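You operate a simulated robot arm through the tools that you are given. There is no shell and no other tool. Be economical: measure what you need, move in short steps, check, and stop when the job is done.

You run a simulated two-armed robot. Do the job below in one go: nothing can be reset, and whatever is moved stays where it is left.

TASK
Shake the jar marked green in the shaker till it is mixed, then switch off.
Fine: close the hood first and leave it closed; hold both buttons down together; leave the stroke dial and the other jars. Set down upright: what you pick out.

It is judged by the outcome, as a careful person would: the job done as asked, and still so three seconds after it is handed in. It fails if anything else is knocked over, pushed out of place, dropped, spilled or broken.

THE ROBOT
Two 7-joint arms with two-finger parallel grippers on one trunk, on a base that drives. Base frame: it is fixed to the floor where the robot stands at the start and does not move with it; the origin is under the middle of the robot, x ahead of it, y to its left, z up. Readings come in cm, rad, newtons and seconds.
The left shoulder is at the start at [7, 16.3, 139.5], the right one opposite. With the tool pointing down near the work surface each hand reaches from about 10 to 84 cm from the robot's upright axis, wherever it stands, measured 20 degrees to its own side. Places, roughly: blue button [40, 20, 90]; clear hood [80, 40, 110]; green button [40, 60, 90]; inside of the orange holder [60, 40, 90]; shaker switch [40, 50, 90]; stroke dial [60, 20, 90]. Payload 3.43 kg a hand.
The TCP of each hand is the grasp point between the finger pads, 3.4 cm short of the fingertips. In the tool frame z runs along the fingers and y along their closing line. Largest opening 12.8 cm; finger width 2.4, thickness 1.2; the body of the gripper, 4.8 by 13 cm, starts 9.6 cm behind the TCP.
Orientation is that of the tool frame in the base frame, as a unit quaternion [x, y, z, w]. With the fingers straight down and closing along the base's y, the tool's x points along the base's -x, its y along +y and its z along -z.

THE INTERFACE
- The arms move only by the tool drive_tool. It takes "left_deltas", "right_deltas" or both (then of equal length, played together; a hand with none holds still); each is a list of rows, each a list of 7 numbers: the shift along the tool's x, y, z in m, then the turn, a rotation vector about the tool's x, y, z in rad, then the finger opening in m, from 0 to 0.128. In form: [[dx, dy, dz, wx, wy, wz, jaw], ...]. A call has 1 to 12 rows; each row shifts and turns the commanded pose from where the row before left it, along the tool's axes as they then stand. Each row takes 0.2 s and may step no farther than 5 cm and 0.15 rad from the row before; otherwise, or with a gripper value out of range, the whole call is refused. Where a pose cannot be reached the arm comes as near as it can. A force on the tool above 40 N (or 10 N above the force at the start of the call, whichever is more), or a blocked arm, ends the call early, and 0.2 s more pass. Each finger travels about 15.3 cm/s and halts on what it meets, pressing with about 38 N; the grip force reading is that of the motor and also rises with nothing between the fingers. The clock runs only during rows and for 0.2 s after the last one: add rows that do not move to give the fingers time. The reply holds the time, the measured pose of the TCP, the force on the tool along the base axes, the opening and the grip force, in the units named above and with some noise, with the torque about the TCP (base axes, N m) and any sound that the robot's microphone picked up.
- Cameras (640 x 400 px; columns grow to the right, rows downward): "scene" is now at [12.58, 4.5, 161.7]; the picture's right is [0.52, -0.85, 0.00], its down [-0.52, -0.31, -0.80] and it looks along [0.68, 0.41, -0.60] (base axes); focal length 214 px, centre (320, 200). "left" rides on the left gripper at [7.6, 1.1, -16] in its tool frame; the picture's right is [-0.15, 0.99, 0.00], its down [-0.88, -0.13, -0.46] and it looks along [-0.45, -0.07, 0.89] (tool axes); focal length 234 px, centre (320, 200). "right" rides on the right gripper at [7.6, -1.1, -16] in its tool frame; the picture's right is [0.15, 0.99, 0.00], its down [-0.88, 0.13, -0.46] and it looks along [-0.45, 0.07, 0.89] (tool axes); focal length 234 px, centre (320, 200). There is no depth. A picture from a camera that has moved, and an enlarged one, comes with that camera's place and axes in the base frame and with its lens.
- grab_frame(camera): a new picture of that camera. The clock stands still meanwhile.
- lift_body(by): slides the trunk up (or, below 0, down) by that many cm; the arms and the scene camera ride with it, the base frame stays. It gives what a move gives, with no picture.
- drive_base(legs): drives the robot by 1 to 6 legs, each [ahead, left, turn to the left] in cm, cm and rad, along the robot's own axes; the way and the turn of a leg run together, so that a leg with both is an arc; at most 150 cm and 3.142 rad a leg. The arms and the cameras ride along, it lands a little off, and it stops where it bumps. It gives what a move gives.
- aim_head(pan, tilt): turns the head with the scene camera to pan (to the left, within 1.501 rad either way) and tilt (down, from -0.506 to 1.204), counted from straight ahead of the robot. It gives what a move gives.
- enlarge(camera, box): a new picture of the part [left, top, right, bottom] of that camera's present view, enlarged. The clock stands still meanwhile.
- close_job(): hands the job in; it is judged then, once.

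Go step by step. Nothing tells you exact positions but the pictures and the camera data: compare them with the known pose of the tool, close in by small moves and look again before you grip or let go. The budget is 120 turns and 88 pictures, counting those below and the enlarged ones. Unless the task says otherwise, let go and move clear before handing in, and close with one line.

The tools are called after "Emit:" as name(argument=value, ...) on one line, values as JSON. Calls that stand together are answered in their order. drive_tool: Moves the arms, as the interface text tells. Its arguments: {"type":"object","properties":{"left_deltas":{"type":"array","items":{"type":"array","items":{"type":"number"}}},"right_deltas":{"type":"array","items":{"type":"array","items":{"type":"number"}}}},"required":[]} The other tools are called the same way: lift_body (by) slides the trunk up or down; drive_base (legs) drives the base; aim_head (pan, tilt) turns the head that bears the scene camera; grab_frame (camera) takes a picture; enlarge (camera, box) takes an enlarged picture of a part of a camera's view; close_job () hands the job in.

At the start:

```text
clock: 0.0
left_position: [38.1, 48.07, 136.93]
left_tool_rot: [-0.001, 1.0, 0.0, 0.0]
left_wrist_force: [0.5, -0.4, -0.2]
left_moment: [0.0, 0.03, 0.0]
left_grip_width: 12.8
left_grip_force: 0.1
right_position: [51.89, 5.35, 145.88]
right_tool_rot: [0.0, 1.0, 0.0, 0.001]
right_wrist_force: [-0.1, 0.8, 0.3]
right_moment: [-0.02, -0.01, -0.02]
right_grip_width: 12.8
right_grip_force: 0.0
trunk travel left (down, up): [-87.5, 6.5]
robot x, y, heading: [-0.27, 0.42, 0.003]
head pan, tilt: [0.545, 0.648]
```

scene: 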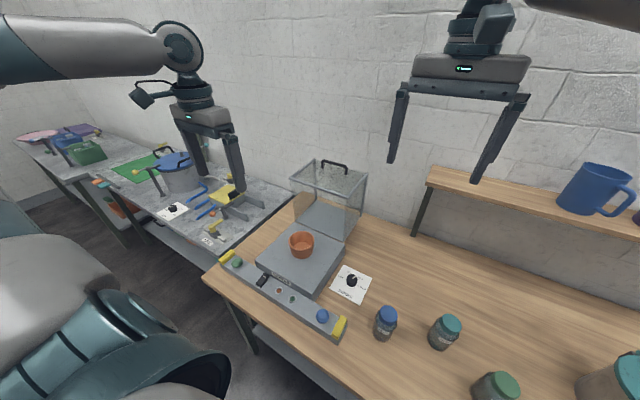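
right: 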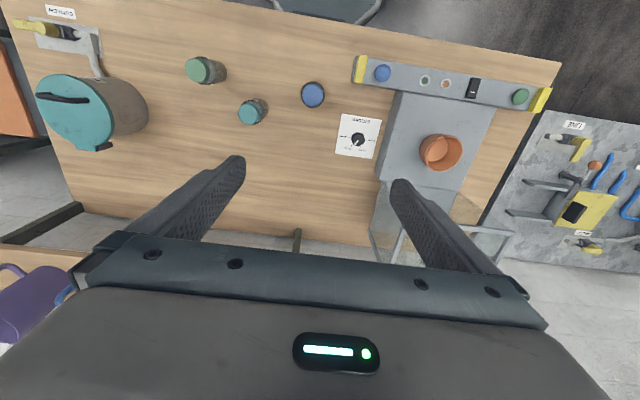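
left: 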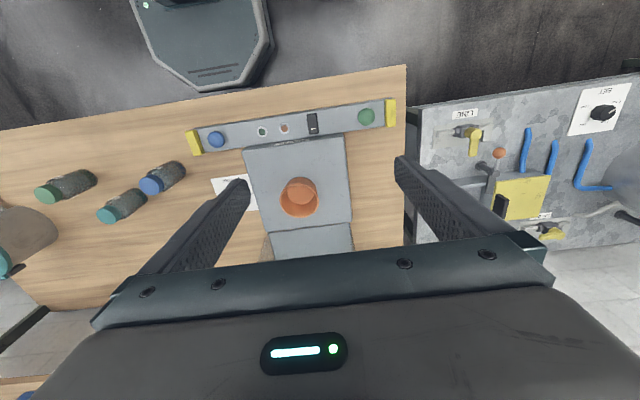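

I see the shaker with an orange holder, an open clear hood behind it, and three lidded jars to the right. I'll enlarge the views to read the marks on the jars and the panel.

Emit:
enlarge(camera="scene", box=[340, 260, 560, 400])

Emit:
enlarge(camera="scene", box=[200, 150, 390, 350])

Emit:
enlarge(camera="right", box=[160, 40, 560, 260])

```text
2.86 times, centred on (450, 330) of scene
camera zoom: at [12.58, 4.5, 161.7], right [0.52, -0.85, 0.0], down [-0.52, -0.31, -0.8], along [0.68, 0.41, -0.6], focal length 613 px, centre (-51, -171)
```

zoom: 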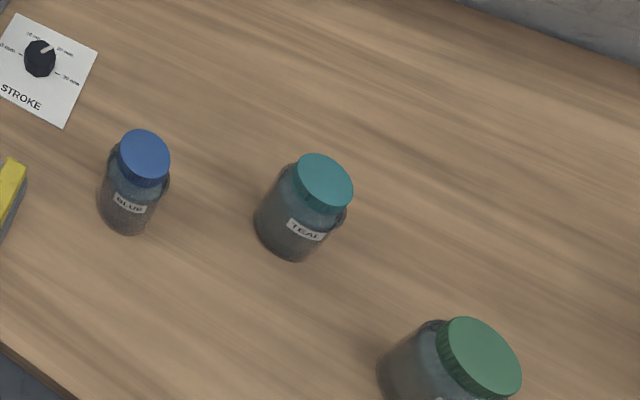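

```text
2.00 times, centred on (295, 250) of scene
camera zoom: at [12.58, 4.5, 161.7], right [0.52, -0.85, 0.0], down [-0.52, -0.31, -0.8], along [0.68, 0.41, -0.6], focal length 429 px, centre (370, 100)
```

zoom: 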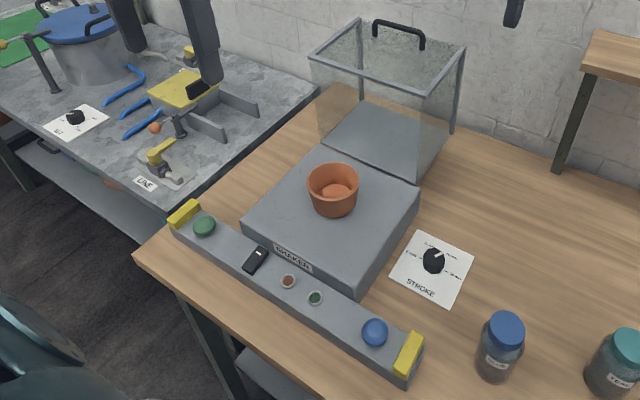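

```text
1.60 times, centred on (360, 150) of right
camera zoom: at [44.29, 4.36, 161.78], right [-0.15, 0.99, 0.0], down [0.88, 0.13, 0.46], along [0.45, 0.07, -0.89], focal length 375 px, centre (256, 280)
```

zoom: 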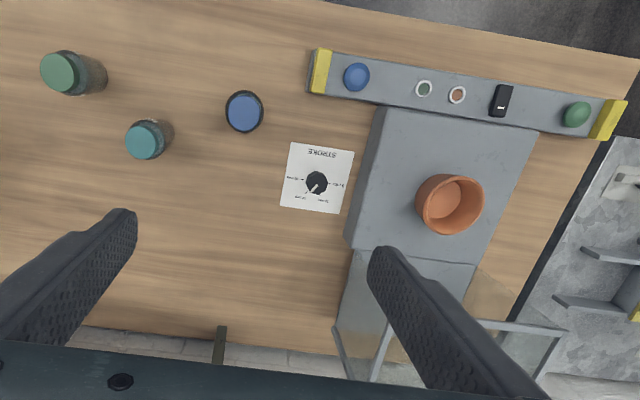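

The jars read BLUE, TEAL and (presumably) GREEN; the green-lidded jar is at about [46.5, -24.5]. I'll drive left 20 cm so the right hand reaches both the jar and the holder, then look again.

Emit:
drive_base(legs=[[0, 20, 0]])

Emit:
aim_head(pan=-0.6, tilt=0.75)

Emit:
grab_frame(camera="scene")

Emit:
aim_head(pan=0.3, tilt=0.7)

Emit:
grab_frame(camera="scene")

```text
clock: 1.6
left_position: [37.9, 67.99, 137.18]
left_tool_rot: [-0.002, 1.0, 0.001, -0.001]
left_wrist_force: [-0.1, -0.1, 0.6]
left_moment: [0.05, -0.02, -0.02]
left_grip_width: 12.83
left_grip_force: 0.1
right_position: [51.84, 25.27, 145.92]
right_tool_rot: [-0.002, 1.0, 0.001, 0.0]
right_wrist_force: [0.2, -0.2, 0.0]
right_moment: [0.05, -0.01, 0.04]
right_grip_width: 12.79
right_grip_force: 0.0
trunk travel left (down, up): [-87.5, 6.5]
robot x, y, heading: [0.12, 20.02, 0.001]
head pan, tilt: [0.545, 0.648]
```

```text
clock: 3.0
left_position: [37.86, 68.46, 136.88]
left_tool_rot: [-0.003, 1.0, 0.0, 0.0]
left_wrist_force: [0.3, -0.4, -0.2]
left_moment: [0.04, -0.01, -0.02]
left_grip_width: 12.79
left_grip_force: 0.0
right_position: [51.85, 25.7, 145.85]
right_tool_rot: [-0.002, 1.0, 0.0, 0.0]
right_wrist_force: [-0.4, 0.2, -0.5]
right_moment: [0.01, -0.01, -0.02]
right_grip_width: 12.78
right_grip_force: 0.1
trunk travel left (down, up): [-87.5, 6.5]
robot x, y, heading: [0.06, 20.12, 0.002]
head pan, tilt: [-0.6, 0.75]
```

```text
81 pictures are left
camera scene: at [11.97, 15.54, 160.83], right [-0.56, -0.83, 0.0], down [-0.56, 0.38, -0.73], along [0.61, -0.41, -0.68], focal length 214 px, centre (320, 200)
```

scene: 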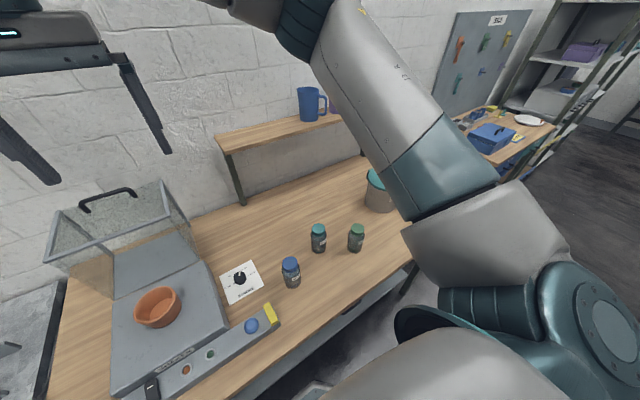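

```text
clock: 4.2
left_position: [37.93, 68.5, 137.01]
left_tool_rot: [-0.003, 1.0, 0.0, 0.0]
left_wrist_force: [0.4, 0.0, -0.1]
left_moment: [0.02, 0.01, 0.03]
left_grip_width: 12.8
left_grip_force: 0.1
right_position: [51.69, 25.71, 145.95]
right_tool_rot: [-0.001, 1.0, -0.001, 0.0]
right_wrist_force: [0.8, 0.3, -1.1]
right_moment: [0.04, -0.02, 0.01]
right_grip_width: 12.78
right_grip_force: 0.0
trunk travel left (down, up): [-87.5, 6.5]
robot x, y, heading: [0.02, 20.3, 0.005]
head pan, tilt: [0.3, 0.7]
```

```text
80 pictures are left
camera scene: at [13.22, 22.73, 161.25], right [0.3, -0.95, 0.0], down [-0.61, -0.19, -0.76], along [0.73, 0.23, -0.64], focal length 214 px, centre (320, 200)
```

scene: 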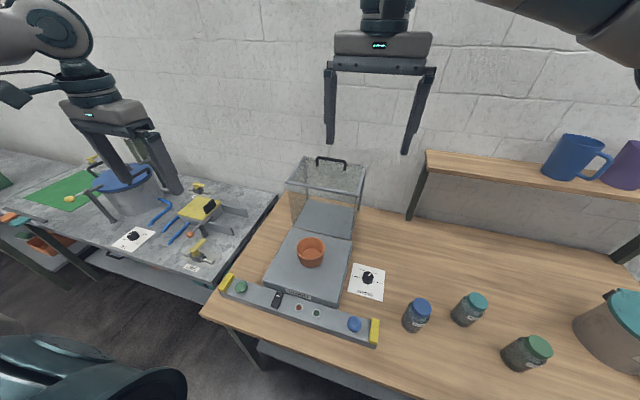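

Emit:
enlarge(camera="scene", box=[400, 270, 580, 390])

Emit:
enlarge(camera="scene", box=[200, 140, 400, 270])

Emit:
enlarge(camera="scene", box=[210, 230, 400, 350])

```text
3.33 times, centred on (490, 330) of scene
camera zoom: at [13.22, 22.73, 161.25], right [0.3, -0.95, 0.0], down [-0.61, -0.19, -0.76], along [0.73, 0.23, -0.64], focal length 715 px, centre (-247, -233)
```

zoom: 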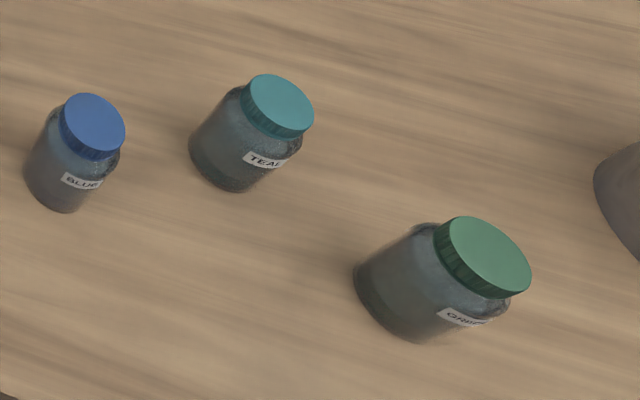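

```text
3.08 times, centred on (300, 205) of scene
camera zoom: at [13.22, 22.73, 161.25], right [0.3, -0.95, 0.0], down [-0.61, -0.19, -0.76], along [0.73, 0.23, -0.64], focal length 660 px, centre (382, 185)
```

zoom: 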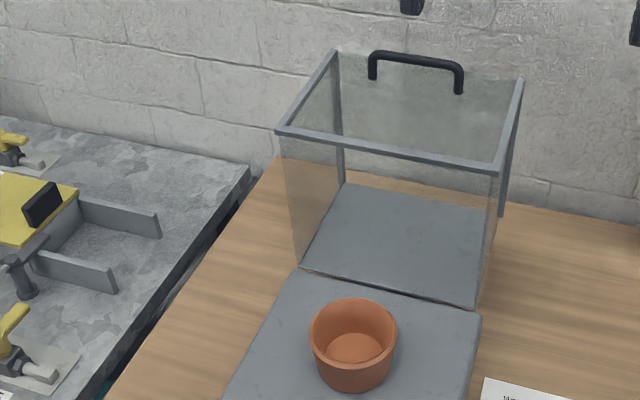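

```text
3.33 times, centred on (305, 290) of scene
camera zoom: at [13.22, 22.73, 161.25], right [0.3, -0.95, 0.0], down [-0.61, -0.19, -0.76], along [0.73, 0.23, -0.64], focal length 715 px, centre (370, -100)
```

zoom: 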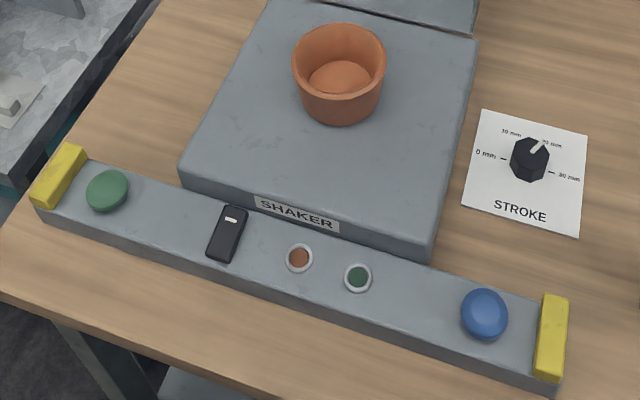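

The label reads GREEN; that jar stands near [47.3, -25.2] and is about 11 cm tall, and the hood looks hinged and tipped back. I'll bring the right hand above the green jar.

Emit:
drive_tool(right_deltas=[[0.004, -0.0423, 0.02, 0, 0, 0, 0.128], [0.004, -0.0423, 0.02, 0, 0, 0, 0.128], [0.004, -0.0423, 0.02, 0, 0, 0, 0.128], [0.004, -0.0423, 0.02, 0, 0, 0, 0.128], [0.004, -0.0423, 0.02, 0, 0, 0, 0.128], [0.004, -0.0423, 0.02, 0, 0, 0, 0.128], [0.004, -0.0423, 0.02, 0, 0, 0, 0.128], [0.004, -0.0423, 0.02, 0, 0, 0, 0.128], [0.004, -0.0423, 0.02, 0, 0, 0, 0.128], [0.004, -0.0423, 0.02, 0, 0, 0, 0.128], [0.004, -0.0423, 0.02, 0, 0, 0, 0.128], [0.004, -0.0423, 0.02, 0, 0, 0, 0.128]])

Emit:
grab_frame(camera="right")

Emit:
aim_head(pan=-0.4, tilt=0.75)

Emit:
grab_frame(camera="scene")

```text
clock: 6.8
left_position: [37.68, 68.19, 137.09]
left_tool_rot: [-0.002, 1.0, 0.001, 0.0]
left_wrist_force: [-0.2, 0.4, -0.3]
left_moment: [0.01, -0.06, -0.03]
left_grip_width: 12.79
left_grip_force: 0.0
right_position: [47.12, -25.28, 121.98]
right_tool_rot: [-0.002, 1.0, 0.001, 0.001]
right_wrist_force: [-0.2, 0.3, -1.0]
right_moment: [0.0, -0.03, -0.01]
right_grip_width: 12.81
right_grip_force: 0.0
trunk travel left (down, up): [-87.5, 6.5]
robot x, y, heading: [0.09, 20.34, 0.005]
head pan, tilt: [0.3, 0.7]
```

```text
76 pictures are left
camera right: at [39.58, -26.32, 137.98], right [-0.15, 0.99, 0.0], down [0.88, 0.13, 0.46], along [0.45, 0.07, -0.89], focal length 234 px, centre (320, 200)
```

right: 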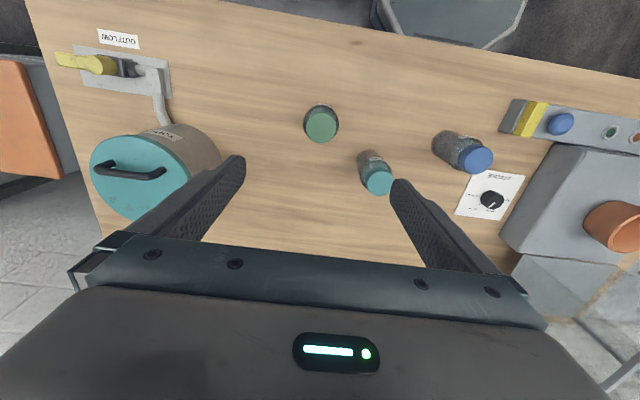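

```text
clock: 7.8
left_position: [37.75, 68.35, 136.9]
left_tool_rot: [-0.002, 1.0, 0.0, 0.0]
left_wrist_force: [0.4, 1.2, 0.2]
left_moment: [-0.02, 0.01, 0.02]
left_grip_width: 12.81
left_grip_force: 0.0
right_position: [47.23, -25.09, 122.15]
right_tool_rot: [-0.001, 1.0, 0.0, -0.001]
right_wrist_force: [0.0, 0.8, -0.8]
right_moment: [-0.03, -0.04, 0.0]
right_grip_width: 12.82
right_grip_force: 0.1
trunk travel left (down, up): [-87.5, 6.5]
robot x, y, heading: [-0.01, 20.58, 0.009]
head pan, tilt: [-0.4, 0.75]
```

```text
75 pictures are left
camera scene: at [12.75, 17.0, 160.83], right [-0.39, -0.92, 0.0], down [-0.63, 0.26, -0.73], along [0.67, -0.28, -0.68], focal length 214 px, centre (320, 200)
```

scene: 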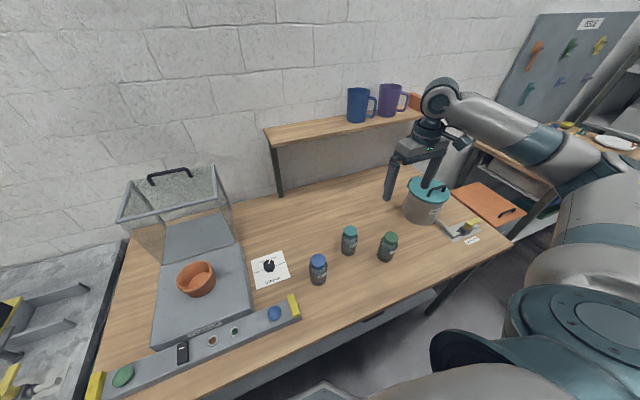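

The green jar shows between the fingers, centred near [46.1, -25.1]. I'll shift 1 cm back and descend part way, then look again.

Emit:
drive_tool(right_deltas=[[0.011, 0, 0.03, 0, 0, 0, 0.128], [0, 0, 0.04, 0, 0, 0, 0.128], [0, 0, 0.04, 0, 0, 0, 0.128], [0, 0, 0.04, 0, 0, 0, 0.128]])

Emit:
grab_frame(camera="right")

Emit:
enlarge(camera="scene", box=[320, 160, 480, 280])

```text
clock: 8.8
left_position: [37.84, 68.32, 136.9]
left_tool_rot: [-0.002, 1.0, 0.0, 0.0]
left_wrist_force: [-0.2, -0.4, -0.3]
left_moment: [0.02, 0.0, -0.03]
left_grip_width: 12.79
left_grip_force: 0.0
right_position: [45.76, -25.42, 106.96]
right_tool_rot: [-0.002, 1.0, 0.001, 0.0]
right_wrist_force: [-0.4, -1.1, -0.2]
right_moment: [-0.01, 0.0, 0.01]
right_grip_width: 12.8
right_grip_force: 0.1
trunk travel left (down, up): [-87.5, 6.5]
robot x, y, heading: [-0.04, 20.0, 0.011]
head pan, tilt: [-0.4, 0.75]
```

```text
74 pictures are left
camera right: at [38.16, -26.5, 122.85], right [-0.15, 0.99, 0.0], down [0.88, 0.13, 0.46], along [0.45, 0.07, -0.89], focal length 234 px, centre (320, 200)
```

right: 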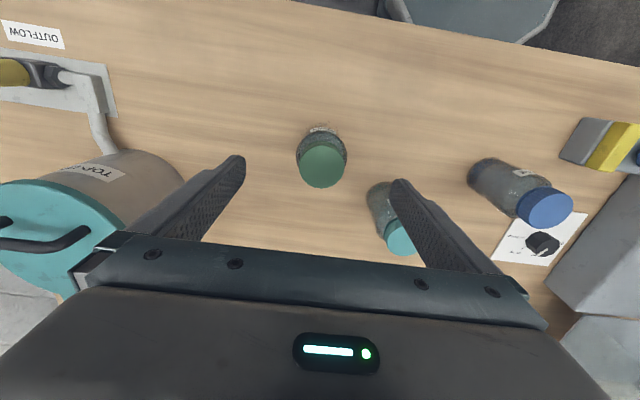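

```text
3.33 times, centred on (400, 220) of scene
camera zoom: at [12.72, 16.93, 160.83], right [-0.39, -0.92, 0.0], down [-0.63, 0.26, -0.73], along [0.67, -0.28, -0.68], focal length 715 px, centre (53, 133)
```

zoom: 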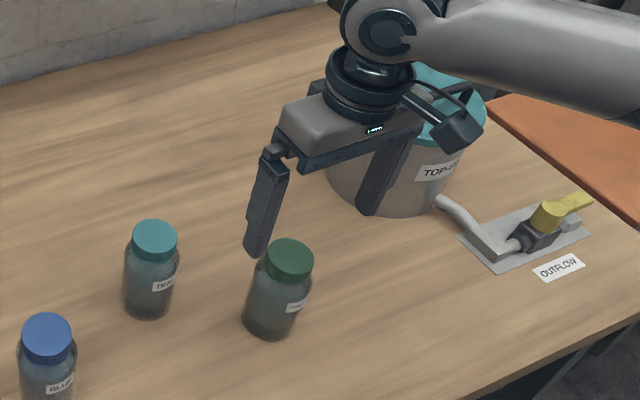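

The jar is centred near [46.4, -25.3] with its top near z = 98, and the teal jar is clear of the finger path. I'll lower around it and grip.

Emit:
drive_tool(right_deltas=[[-0.006, 0, 0.03, 0, 0, 0, 0.128], [0, 0, 0.03, 0, 0, 0, 0.128], [0, 0, 0.03, 0, 0, 0, 0.128], [0, 0, 0.022, 0, 0, 0, 0.128], [0, 0, 0, 0, 0, 0, 0.09]])

Emit:
grab_frame(camera="right")

Emit:
enlarge(camera="scene", box=[320, 160, 480, 280])

```text
clock: 10.0
left_position: [37.81, 68.29, 136.9]
left_tool_rot: [-0.003, 1.0, 0.0, -0.001]
left_wrist_force: [-0.5, 0.0, -0.1]
left_moment: [-0.03, -0.01, 0.0]
left_grip_width: 12.77
left_grip_force: 0.0
right_position: [46.55, -25.22, 95.68]
right_tool_rot: [-0.002, 1.0, 0.0, 0.001]
right_wrist_force: [-0.5, 0.2, 0.0]
right_moment: [0.01, 0.0, -0.03]
right_grip_width: 8.99
right_grip_force: 0.1
trunk travel left (down, up): [-87.5, 6.5]
robot x, y, heading: [-0.13, 20.23, -0.003]
head pan, tilt: [-0.4, 0.75]
```

```text
72 pictures are left
camera right: at [38.93, -26.23, 111.53], right [-0.15, 0.99, 0.0], down [0.88, 0.13, 0.46], along [0.45, 0.07, -0.89], focal length 234 px, centre (320, 200)
```

right: 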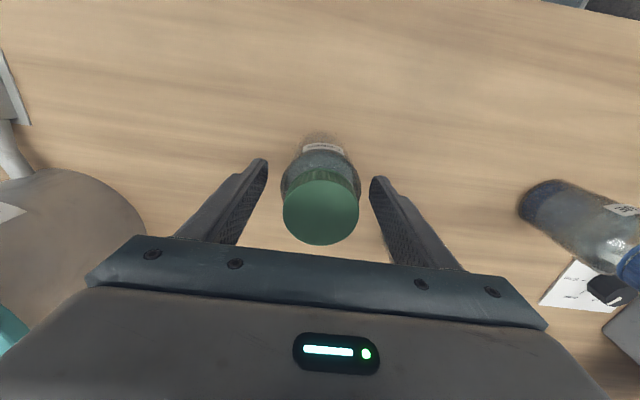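

```text
3.33 times, centred on (400, 220) of scene
camera zoom: at [12.73, 16.99, 160.83], right [-0.39, -0.92, 0.0], down [-0.63, 0.26, -0.73], along [0.67, -0.28, -0.68], focal length 715 px, centre (53, 133)
```

zoom: 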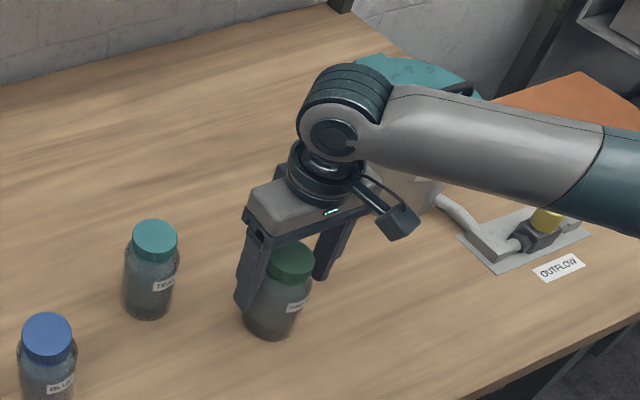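

Fingers straddle the jar evenly. Closing now, then lifting.

Emit:
drive_tool(right_deltas=[[0, 0, 0, 0, 0, 0, 0.07], [0, 0, 0, 0, 0, 0, 0.05], [0, 0, 0, 0, 0, 0, 0.04], [0, 0, 0, 0, 0, 0, 0.04], [0, 0, 0, 0, 0, 0, 0.04]])

Emit:
drive_tool(right_deltas=[[0, 0, -0.01, 0, 0, 0, 0.04], [0, 0, -0.03, 0, 0, 0, 0.04], [0, 0, -0.03, 0, 0, 0, 0.04]])

Emit:
grab_frame(camera="right")

Emit:
enlarge(camera="scene", box=[320, 160, 480, 280])

```text
clock: 11.2
left_position: [37.95, 68.45, 137.05]
left_tool_rot: [-0.003, 1.0, -0.001, 0.0]
left_wrist_force: [-0.3, 0.3, 0.5]
left_moment: [0.01, 0.02, -0.01]
left_grip_width: 12.8
left_grip_force: 0.0
right_position: [46.5, -25.23, 95.73]
right_tool_rot: [0.0, 1.0, 0.0, 0.0]
right_wrist_force: [-0.9, 0.9, 0.1]
right_moment: [0.06, 0.01, 0.02]
right_grip_width: 6.28
right_grip_force: 38.1
trunk travel left (down, up): [-87.5, 6.5]
robot x, y, heading: [-0.14, 20.29, 0.001]
head pan, tilt: [-0.4, 0.75]
```

```text
clock: 12.0
left_position: [37.79, 68.57, 137.03]
left_tool_rot: [-0.003, 1.0, 0.0, 0.0]
left_wrist_force: [-0.4, -0.6, -0.3]
left_moment: [-0.01, -0.02, 0.01]
left_grip_width: 12.82
left_grip_force: 0.1
right_position: [46.74, -24.93, 102.78]
right_tool_rot: [-0.002, 1.0, 0.0, 0.0]
right_wrist_force: [0.4, 0.3, -3.4]
right_moment: [0.02, 0.01, -0.02]
right_grip_width: 6.29
right_grip_force: 37.9
trunk travel left (down, up): [-87.5, 6.5]
robot x, y, heading: [0.12, 20.29, 0.005]
head pan, tilt: [-0.4, 0.75]
```

```text
70 pictures are left
camera right: at [39.1, -25.94, 118.67], right [-0.15, 0.99, 0.0], down [0.88, 0.13, 0.46], along [0.45, 0.07, -0.89], focal length 234 px, centre (320, 200)
```

right: 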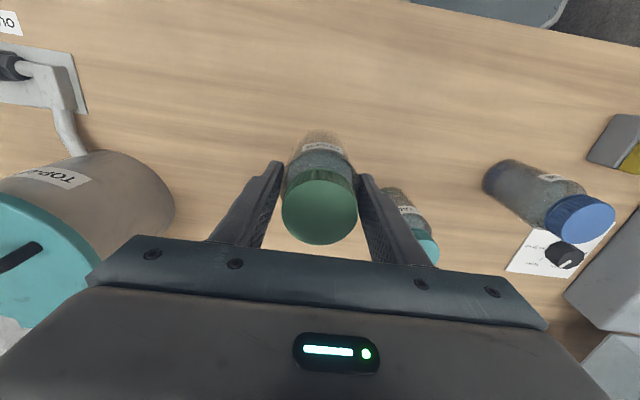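

```text
3.33 times, centred on (400, 220) of scene
camera zoom: at [12.78, 17.01, 160.82], right [-0.39, -0.92, 0.0], down [-0.63, 0.26, -0.73], along [0.67, -0.28, -0.68], focal length 715 px, centre (53, 133)
```

zoom: 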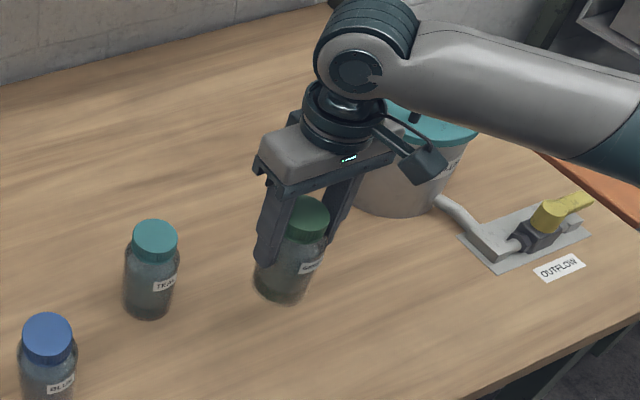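

The green jar is held upright, with its bottom 9.7 cm below the TCP. I'll raise it well clear and carry it toward the holder.

Emit:
drive_tool(right_deltas=[[0, 0, -0.045, 0, 0, 0, 0.04], [0, 0, -0.045, 0, 0, 0, 0.04], [0, 0, -0.045, 0, 0, 0, 0.04], [0, 0, -0.045, 0, 0, 0, 0.04], [0, 0.04, 0, 0, 0, 0, 0.04], [0, 0.04, 0, 0, 0, 0, 0.04], [0, 0.04, 0, 0, 0, 0, 0.04], [0, 0.04, 0, 0, 0, 0, 0.04], [0, 0.04, 0, 0, 0, 0, 0.04]])

Emit:
drive_tool(right_deltas=[[-0.012, 0.04, 0, 0, 0, 0, 0.04], [-0.012, 0.04, 0, 0, 0, 0, 0.04], [-0.012, 0.04, 0, 0, 0, 0, 0.04], [-0.012, 0.04, 0, 0, 0, 0, 0.04], [-0.012, 0.04, 0, 0, 0, 0, 0.04], [-0.012, 0.04, 0, 0, 0, 0, 0.04], [-0.012, 0.04, 0, 0, 0, 0, 0.04], [-0.012, 0.04, 0, 0, 0, 0, 0.04], [-0.012, 0.04, 0, 0, 0, 0, 0.04], [-0.012, 0.04, 0, 0, 0, 0, 0.04], [-0.012, 0.04, 0, 0, 0, 0, 0.04]])

Emit:
aim_head(pan=0.4, tilt=0.7)

Emit:
grab_frame(camera="scene")

Emit:
grab_frame(camera="right")

```text
clock: 14.0
left_position: [38.03, 68.64, 136.86]
left_tool_rot: [-0.002, 1.0, -0.001, 0.001]
left_wrist_force: [0.3, 1.2, 0.0]
left_moment: [-0.02, 0.03, -0.02]
left_grip_width: 12.79
left_grip_force: 0.1
right_position: [46.75, -4.47, 120.65]
right_tool_rot: [-0.001, 1.0, -0.001, 0.0]
right_wrist_force: [0.1, 0.2, -3.9]
right_moment: [-0.01, 0.01, 0.03]
right_grip_width: 6.3
right_grip_force: 38.0
trunk travel left (down, up): [-87.5, 6.5]
robot x, y, heading: [0.19, 19.92, 0.008]
head pan, tilt: [-0.4, 0.75]
```

```text
clock: 16.4
left_position: [37.92, 68.67, 136.82]
left_tool_rot: [-0.003, 1.0, -0.001, 0.0]
left_wrist_force: [-0.3, 0.3, -0.5]
left_moment: [-0.06, 0.01, -0.03]
left_grip_width: 12.8
left_grip_force: 0.0
right_position: [59.53, 39.29, 120.64]
right_tool_rot: [-0.001, 1.0, -0.002, 0.0]
right_wrist_force: [0.1, -0.4, -3.8]
right_moment: [-0.04, 0.0, 0.02]
right_grip_width: 6.3
right_grip_force: 38.2
trunk travel left (down, up): [-87.5, 6.5]
robot x, y, heading: [-0.13, 20.23, 0.0]
head pan, tilt: [-0.4, 0.75]
```

```text
clock: 17.6
left_position: [38.0, 68.43, 137.04]
left_tool_rot: [-0.003, 1.0, 0.0, 0.0]
left_wrist_force: [0.6, 0.2, -0.1]
left_moment: [-0.01, 0.01, 0.01]
left_grip_width: 12.83
left_grip_force: 0.3
right_position: [59.65, 39.03, 120.78]
right_tool_rot: [-0.001, 1.0, 0.0, 0.0]
right_wrist_force: [0.8, 0.7, -3.6]
right_moment: [-0.02, -0.03, -0.01]
right_grip_width: 6.29
right_grip_force: 38.1
trunk travel left (down, up): [-87.5, 6.5]
robot x, y, heading: [-0.01, 20.39, -0.002]
head pan, tilt: [0.4, 0.7]
```

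```text
68 pictures are left
camera scene: at [12.97, 23.6, 161.24], right [0.39, -0.92, 0.0], down [-0.59, -0.25, -0.76], along [0.7, 0.3, -0.64], focal length 214 px, centre (320, 200)
```

scene: 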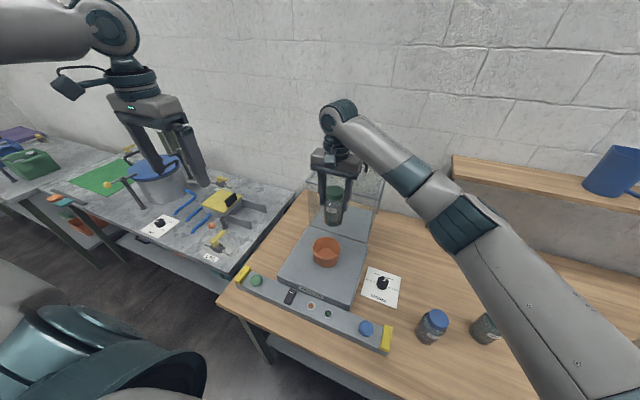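

```text
67 pictures are left
camera right: at [52.08, 37.91, 136.66], right [-0.15, 0.99, 0.0], down [0.88, 0.13, 0.46], along [0.45, 0.07, -0.89], focal length 234 px, centre (320, 200)
```

right: 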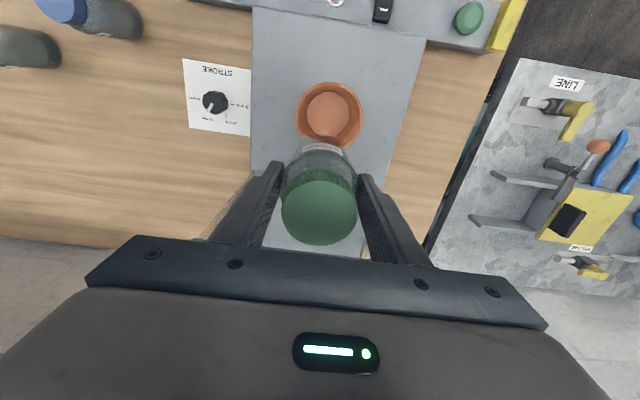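

I need a precise position for the holder relative to the jar, so I'll enlarge both views.

Emit:
enlarge(camera="scene", box=[260, 150, 400, 290])

Emit:
enlarge(camera="right", box=[240, 60, 420, 180])

Emit:
grab_frame(camera="left")

```text
2.86 times, centred on (330, 220) of scene
camera zoom: at [12.97, 23.6, 161.24], right [0.39, -0.92, 0.0], down [-0.59, -0.25, -0.76], along [0.7, 0.3, -0.64], focal length 613 px, centre (291, 143)
```

zoom: 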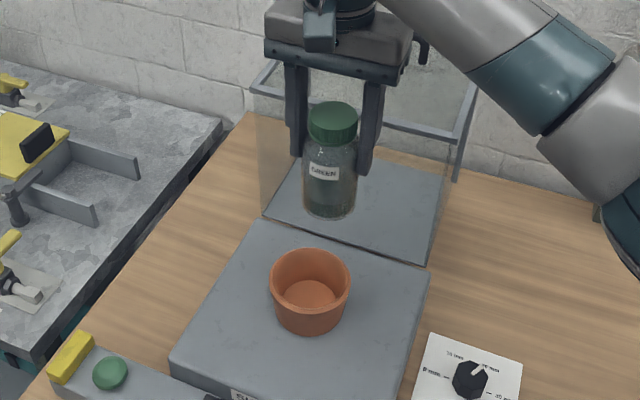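

```text
3.33 times, centred on (330, 120) of right
camera zoom: at [52.08, 37.91, 136.66], right [-0.15, 0.99, 0.0], down [0.88, 0.13, 0.46], along [0.45, 0.07, -0.89], focal length 781 px, centre (287, 467)
```

zoom: 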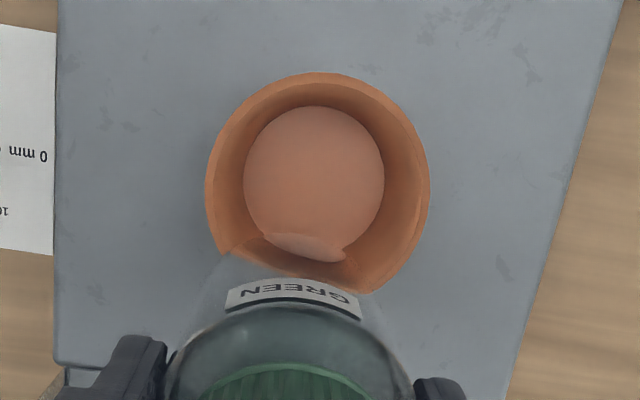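

```text
64 pictures are left
camera left: at [30.36, 69.52, 152.89], right [0.14, 0.99, 0.0], down [0.88, -0.13, 0.46], along [0.45, -0.06, -0.89], focal length 234 px, centre (320, 200)
```

left: 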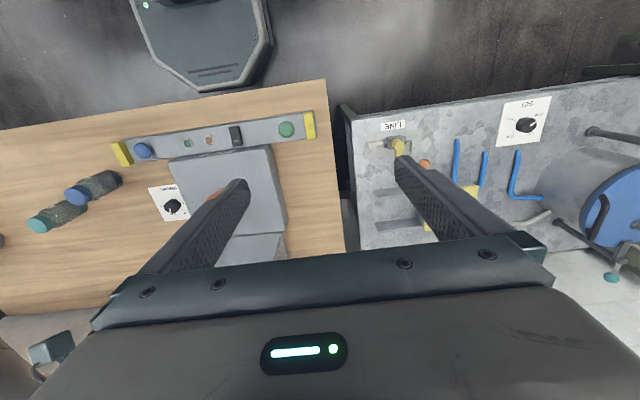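

The holder appears to be centred near [56.5, 40], with the rim around z = 96–101. I'll move over it, lower a little, and look again.

Emit:
drive_tool(right_deltas=[[0.015, 0.005, 0, 0, 0, 0, 0.04], [0.015, 0.005, 0, 0, 0, 0, 0.04], [0, 0, 0.02, 0, 0, 0, 0.04], [0, 0, 0.02, 0, 0, 0, 0.04], [0, 0, 0, 0, 0, 0, 0.04]])

Emit:
enlarge(camera="scene", box=[260, 150, 400, 290])

Emit:
enlarge(camera="right", box=[200, 60, 460, 260])

```text
clock: 18.8
left_position: [37.79, 68.45, 136.98]
left_tool_rot: [-0.004, 1.0, 0.0, 0.001]
left_wrist_force: [-0.7, 0.3, -0.5]
left_moment: [-0.02, -0.02, 0.02]
left_grip_width: 12.8
left_grip_force: 0.2
right_position: [56.69, 40.29, 116.68]
right_tool_rot: [-0.001, 1.0, 0.001, 0.0]
right_wrist_force: [0.1, -0.2, -3.5]
right_moment: [0.03, 0.03, -0.03]
right_grip_width: 6.28
right_grip_force: 37.5
trunk travel left (down, up): [-87.5, 6.5]
robot x, y, heading: [-0.23, 20.76, 0.005]
head pan, tilt: [0.4, 0.7]
```

```text
2.86 times, centred on (330, 220) of scene
camera zoom: at [12.91, 23.59, 161.25], right [0.39, -0.92, 0.0], down [-0.59, -0.25, -0.76], along [0.7, 0.3, -0.64], focal length 613 px, centre (291, 143)
```

zoom: 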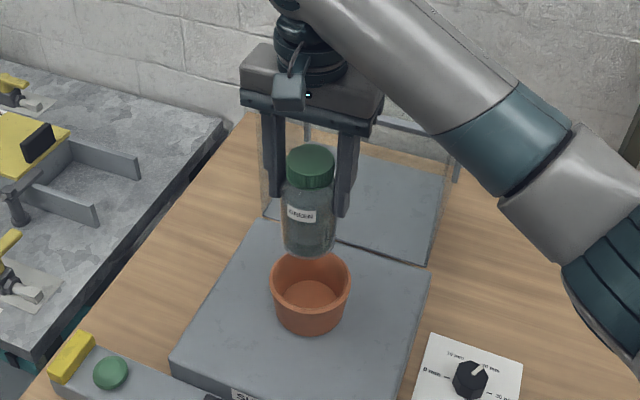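

```text
2.00 times, centred on (330, 160) of right
camera zoom: at [49.14, 39.24, 132.61], right [-0.15, 0.99, 0.0], down [0.88, 0.13, 0.46], along [0.45, 0.07, -0.89], focal length 468 px, centre (300, 280)
```

zoom: 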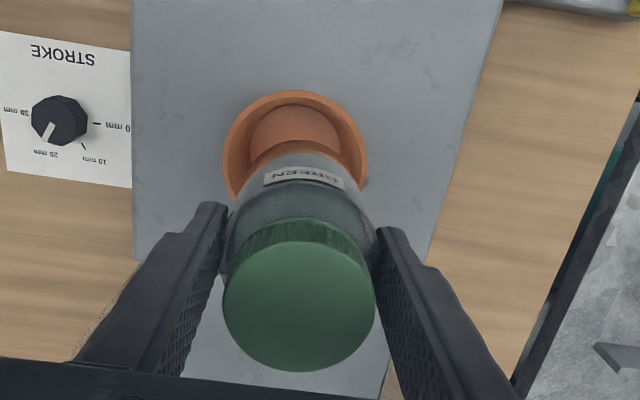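

The jar is nearly over the holder (rim about z = 101, centre about [56.2, 40.1]). I'll shift 4 mm back and lower slowly, watching the force.

Emit:
drive_tool(right_deltas=[[0.004, -0.002, 0, 0, 0, 0, 0.04], [0, 0, 0.02, 0, 0, 0, 0.04], [0, 0, 0.015, 0, 0, 0, 0.04], [0, 0, 0.015, 0, 0, 0, 0.04], [0, 0, 0, 0, 0, 0, 0.04]])

Emit:
enlarge(camera="scene", box=[260, 170, 400, 290])

Emit:
enlarge(camera="right", box=[200, 60, 460, 260])

```text
clock: 20.0
left_position: [37.97, 68.46, 136.95]
left_tool_rot: [-0.003, 1.0, 0.0, 0.0]
left_wrist_force: [0.3, 0.0, 0.2]
left_moment: [0.01, 0.0, -0.01]
left_grip_width: 12.77
left_grip_force: 0.0
right_position: [56.44, 39.83, 111.62]
right_tool_rot: [-0.001, 1.0, 0.0, 0.0]
right_wrist_force: [-0.1, 0.1, -3.9]
right_moment: [0.01, 0.0, 0.02]
right_grip_width: 6.28
right_grip_force: 37.9
trunk travel left (down, up): [-87.5, 6.5]
robot x, y, heading: [-0.19, 20.31, -0.001]
head pan, tilt: [0.4, 0.7]
```

```text
3.33 times, centred on (330, 230) of scene
camera zoom: at [12.96, 23.57, 161.24], right [0.39, -0.92, 0.0], down [-0.59, -0.25, -0.76], along [0.7, 0.3, -0.64], focal length 715 px, centre (287, 100)
```

zoom: 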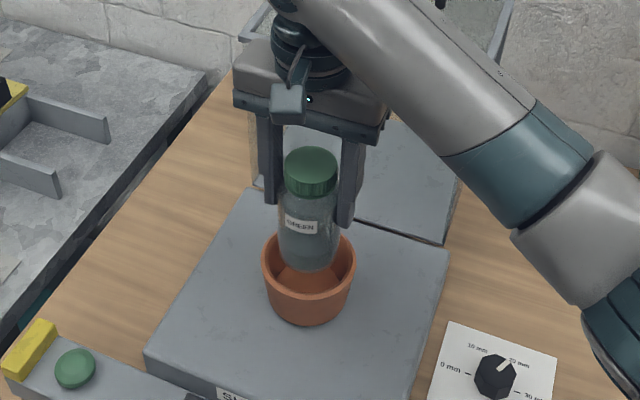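

```text
2.00 times, centred on (330, 160) of right
camera zoom: at [48.83, 38.75, 127.52], right [-0.15, 0.99, 0.0], down [0.88, 0.13, 0.46], along [0.45, 0.07, -0.89], focal length 468 px, centre (300, 280)
```

zoom: 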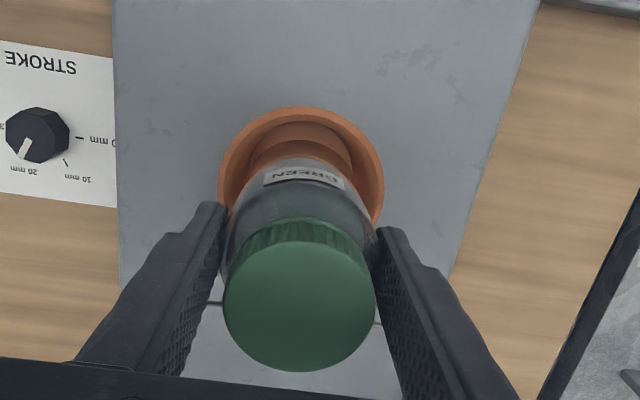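

The jar bottom is about level with the rim and centred within a few millimetres. I'll go 2 cm further down and look again.

Emit:
drive_tool(right_deltas=[[0, 0, 0.01, 0, 0, 0, 0.04], [0, 0, 0.01, 0, 0, 0, 0.04], [0, 0, 0, 0, 0, 0, 0.04]])

Emit:
enlarge(camera="scene", box=[285, 190, 365, 270])

Emit:
enlarge(camera="right", box=[200, 60, 460, 260])

```text
clock: 20.8
left_position: [37.76, 68.41, 136.96]
left_tool_rot: [-0.002, 1.0, -0.001, 0.0]
left_wrist_force: [1.1, 0.4, -0.2]
left_moment: [0.05, 0.0, 0.01]
left_grip_width: 12.84
left_grip_force: 0.0
right_position: [56.33, 39.71, 109.74]
right_tool_rot: [-0.001, 1.0, -0.001, 0.001]
right_wrist_force: [0.4, 0.0, -3.4]
right_moment: [0.04, 0.04, 0.01]
right_grip_width: 6.28
right_grip_force: 37.7
trunk travel left (down, up): [-87.5, 6.5]
robot x, y, heading: [-0.27, 20.27, 0.002]
head pan, tilt: [0.4, 0.7]
```

```text
5.00 times, centred on (325, 230) of scene
camera zoom: at [12.96, 23.58, 161.24], right [0.39, -0.92, 0.0], down [-0.59, -0.25, -0.76], along [0.7, 0.3, -0.64], focal length 1072 px, centre (295, 50)
```

zoom: 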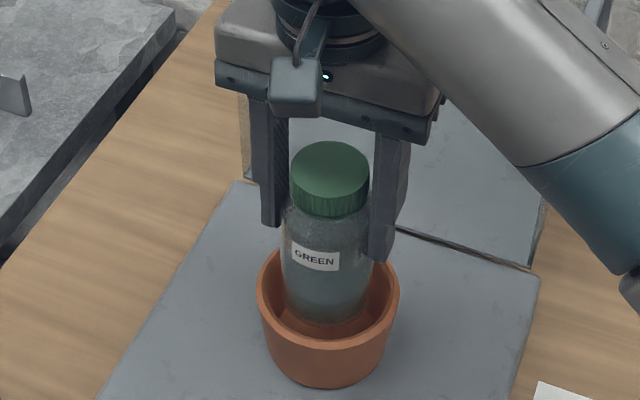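

```text
2.00 times, centred on (330, 160) of right
camera zoom: at [48.72, 38.78, 125.63], right [-0.15, 0.99, 0.0], down [0.88, 0.13, 0.46], along [0.45, 0.07, -0.89], focal length 468 px, centre (300, 280)
```

zoom: 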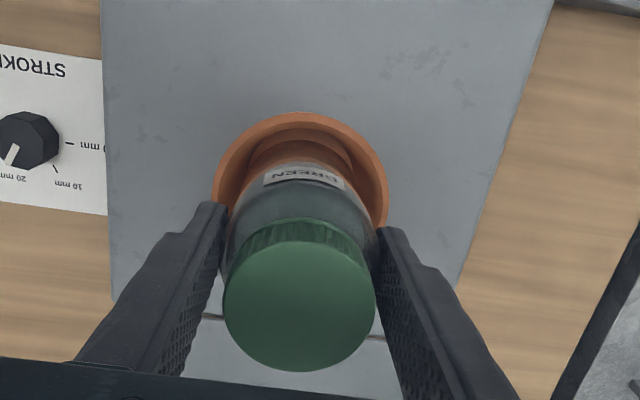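

The jar bottom is inside the holder and looks centred. I'll keep lowering in small steps until it touches the floor.

Emit:
drive_tool(right_deltas=[[0, 0.001, 0.005, 0, 0, 0, 0.04], [0, 0, 0.005, 0, 0, 0, 0.04], [0, 0, 0.004, 0, 0, 0, 0.04], [0, 0, 0, 0, 0, 0, 0.04]])

Emit:
drive_tool(right_deltas=[[0, 0, 0.003, 0, 0, 0, 0.04], [0, 0, 0, 0, 0, 0, 0.04]])

Emit:
enlarge(camera="scene", box=[285, 190, 365, 270])

```text
clock: 21.8
left_position: [37.99, 68.41, 136.9]
left_tool_rot: [-0.003, 1.0, 0.0, 0.0]
left_wrist_force: [-0.6, 0.0, 0.1]
left_moment: [-0.03, 0.0, 0.04]
left_grip_width: 12.8
left_grip_force: 0.0
right_position: [56.23, 39.94, 108.21]
right_tool_rot: [-0.001, 1.0, 0.0, 0.0]
right_wrist_force: [0.4, -0.1, -3.5]
right_moment: [0.01, 0.01, 0.0]
right_grip_width: 6.29
right_grip_force: 38.1
trunk travel left (down, up): [-87.5, 6.5]
robot x, y, heading: [0.11, 20.43, 0.002]
head pan, tilt: [0.4, 0.7]
```

```text
clock: 22.4
left_position: [37.91, 68.45, 136.92]
left_tool_rot: [-0.003, 1.0, -0.001, 0.0]
left_wrist_force: [0.0, -0.2, 0.5]
left_moment: [-0.04, 0.0, 0.02]
left_grip_width: 12.77
left_grip_force: 0.0
right_position: [56.25, 39.73, 107.79]
right_tool_rot: [-0.001, 1.0, 0.0, 0.0]
right_wrist_force: [1.3, -1.0, -3.0]
right_moment: [0.0, -0.14, 0.01]
right_grip_width: 6.28
right_grip_force: 37.9
trunk travel left (down, up): [-87.5, 6.5]
robot x, y, heading: [-0.06, 20.34, 0.004]
head pan, tilt: [0.4, 0.7]
```

```text
5.00 times, centred on (325, 230) of scene
camera zoom: at [12.99, 23.58, 161.24], right [0.39, -0.92, 0.0], down [-0.59, -0.25, -0.76], along [0.7, 0.3, -0.64], focal length 1072 px, centre (295, 50)
```

zoom: 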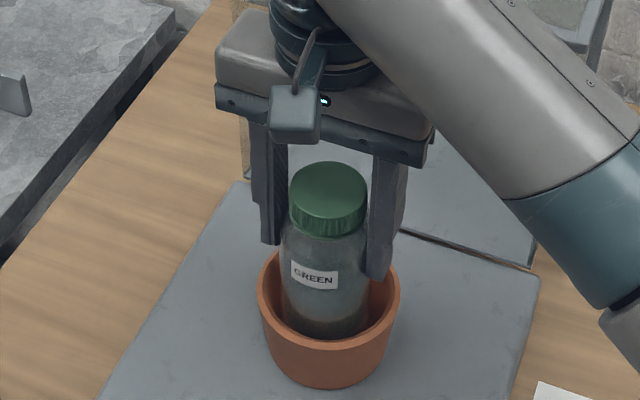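

A slight +x push shows that the jar is touching the front wall of the holder. I'll shift 3 mm ahead and continue down.

Emit:
drive_tool(right_deltas=[[-0.003, 0.001, 0, 0, 0, 0, 0.04], [0, 0, 0.003, 0, 0, 0, 0.04], [0, 0, 0, 0, 0, 0, 0.04]])

Emit:
drive_tool(right_deltas=[[0, 0, 0.003, 0, 0, 0, 0.04], [0, 0, 0, 0, 0, 0, 0.04]])

Emit:
enlarge(camera="scene", box=[285, 190, 365, 270])

```text
clock: 23.2
left_position: [37.95, 68.52, 137.02]
left_tool_rot: [-0.002, 1.0, 0.0, -0.001]
left_wrist_force: [0.1, 0.6, -0.2]
left_moment: [-0.01, -0.01, 0.01]
left_grip_width: 12.78
left_grip_force: 0.0
right_position: [56.59, 40.1, 107.63]
right_tool_rot: [0.0, 1.0, 0.001, 0.0]
right_wrist_force: [-0.4, 0.0, -3.4]
right_moment: [-0.01, -0.03, 0.01]
right_grip_width: 6.28
right_grip_force: 38.4
trunk travel left (down, up): [-87.5, 6.5]
robot x, y, heading: [-0.13, 20.27, 0.007]
head pan, tilt: [0.4, 0.7]
```

```text
clock: 23.8
left_position: [37.81, 68.3, 136.89]
left_tool_rot: [-0.003, 1.0, 0.0, 0.0]
left_wrist_force: [-0.5, -0.7, 0.5]
left_moment: [0.01, -0.01, -0.02]
left_grip_width: 12.79
left_grip_force: 0.1
right_position: [56.42, 39.79, 107.39]
right_tool_rot: [-0.001, 1.0, 0.0, 0.0]
right_wrist_force: [-0.1, 1.0, -4.1]
right_moment: [-0.01, 0.01, 0.02]
right_grip_width: 6.3
right_grip_force: 37.7
trunk travel left (down, up): [-87.5, 6.5]
robot x, y, heading: [-0.35, 19.89, 0.007]
head pan, tilt: [0.4, 0.7]
```

```text
5.00 times, centred on (325, 230) of scene
camera zoom: at [12.96, 23.57, 161.24], right [0.39, -0.92, 0.0], down [-0.59, -0.25, -0.76], along [0.7, 0.3, -0.64], focal length 1072 px, centre (295, 50)
```

zoom: 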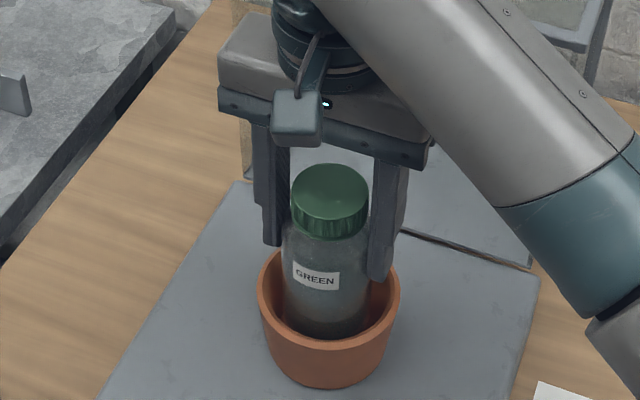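

Free again, no floor contact yet. I'll continue downward in 3 mm steps.

Emit:
drive_tool(right_deltas=[[0, 0, 0.003, 0, 0, 0, 0.04], [0, 0, 0, 0, 0, 0, 0.04]])

Emit:
drive_tool(right_deltas=[[0, 0, 0.003, 0, 0, 0, 0.04], [0, 0, 0, 0, 0, 0, 0.04]])

```text
clock: 24.4
left_position: [37.87, 68.51, 136.87]
left_tool_rot: [-0.002, 1.0, 0.0, 0.001]
left_wrist_force: [-0.5, -0.2, 0.7]
left_moment: [-0.01, 0.03, -0.02]
left_grip_width: 12.81
left_grip_force: 0.1
right_position: [56.6, 39.9, 107.05]
right_tool_rot: [-0.001, 1.0, 0.001, -0.001]
right_wrist_force: [0.1, -0.5, -3.9]
right_moment: [0.0, -0.01, -0.01]
right_grip_width: 6.26
right_grip_force: 37.7
trunk travel left (down, up): [-87.5, 6.5]
robot x, y, heading: [0.06, 20.18, 0.003]
head pan, tilt: [0.4, 0.7]
```

```text
clock: 25.0
left_position: [37.94, 68.39, 136.87]
left_tool_rot: [-0.003, 1.0, -0.001, 0.0]
left_wrist_force: [-0.1, 0.5, -0.4]
left_moment: [0.0, -0.03, 0.0]
left_grip_width: 12.8
left_grip_force: 0.0
right_position: [56.43, 39.98, 106.83]
right_tool_rot: [-0.001, 1.0, 0.0, 0.0]
right_wrist_force: [-0.9, -0.3, -2.7]
right_moment: [0.0, 0.02, 0.01]
right_grip_width: 6.29
right_grip_force: 38.4
trunk travel left (down, up): [-87.5, 6.5]
robot x, y, heading: [-0.53, 20.23, 0.001]
head pan, tilt: [0.4, 0.7]
```

Emit:
drive_tool(right_deltas=[[0, 0, 0.003, 0, 0, 0, 0.04], [0, 0, 0, 0, 0, 0, 0.04]])

Emit:
drive_tool(right_deltas=[[0, 0, 0.003, 0, 0, 0, 0.04], [0, 0, 0, 0, 0, 0, 0.04]])

Emit:
enlarge(camera="scene", box=[285, 190, 365, 270])

```text
clock: 25.6
left_position: [37.86, 68.44, 136.97]
left_tool_rot: [-0.003, 1.0, 0.001, 0.0]
left_wrist_force: [0.1, 0.1, -0.2]
left_moment: [-0.01, 0.02, 0.03]
left_grip_width: 12.82
left_grip_force: 0.1
right_position: [56.52, 39.84, 106.38]
right_tool_rot: [0.0, 1.0, 0.0, 0.0]
right_wrist_force: [-0.2, 0.3, -3.5]
right_moment: [0.03, 0.01, 0.01]
right_grip_width: 6.28
right_grip_force: 37.9
trunk travel left (down, up): [-87.5, 6.5]
robot x, y, heading: [-0.01, 20.27, -0.001]
head pan, tilt: [0.4, 0.7]
```

```text
clock: 26.2
left_position: [37.84, 68.43, 136.92]
left_tool_rot: [-0.003, 1.0, 0.0, 0.0]
left_wrist_force: [-0.8, 0.1, -0.3]
left_moment: [0.0, 0.02, 0.0]
left_grip_width: 12.78
left_grip_force: 0.0
right_position: [56.58, 39.83, 106.13]
right_tool_rot: [-0.002, 1.0, 0.0, 0.0]
right_wrist_force: [0.5, -0.3, -2.9]
right_moment: [0.0, -0.02, 0.01]
right_grip_width: 6.27
right_grip_force: 37.9
trunk travel left (down, up): [-87.5, 6.5]
robot x, y, heading: [0.01, 19.88, -0.001]
head pan, tilt: [0.4, 0.7]
```

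```text
5.00 times, centred on (325, 230) of scene
camera zoom: at [12.97, 23.57, 161.24], right [0.39, -0.92, 0.0], down [-0.59, -0.25, -0.76], along [0.7, 0.3, -0.64], focal length 1072 px, centre (295, 50)
```

zoom: 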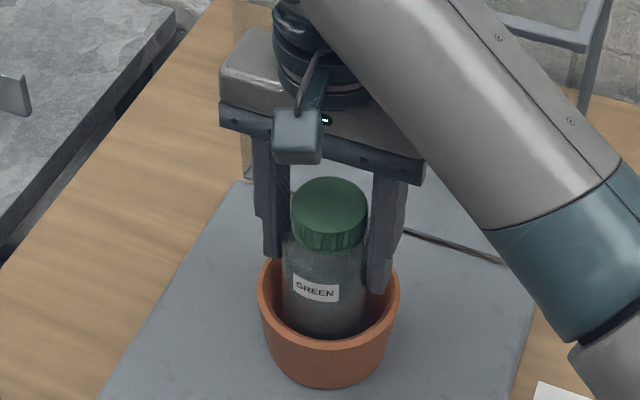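

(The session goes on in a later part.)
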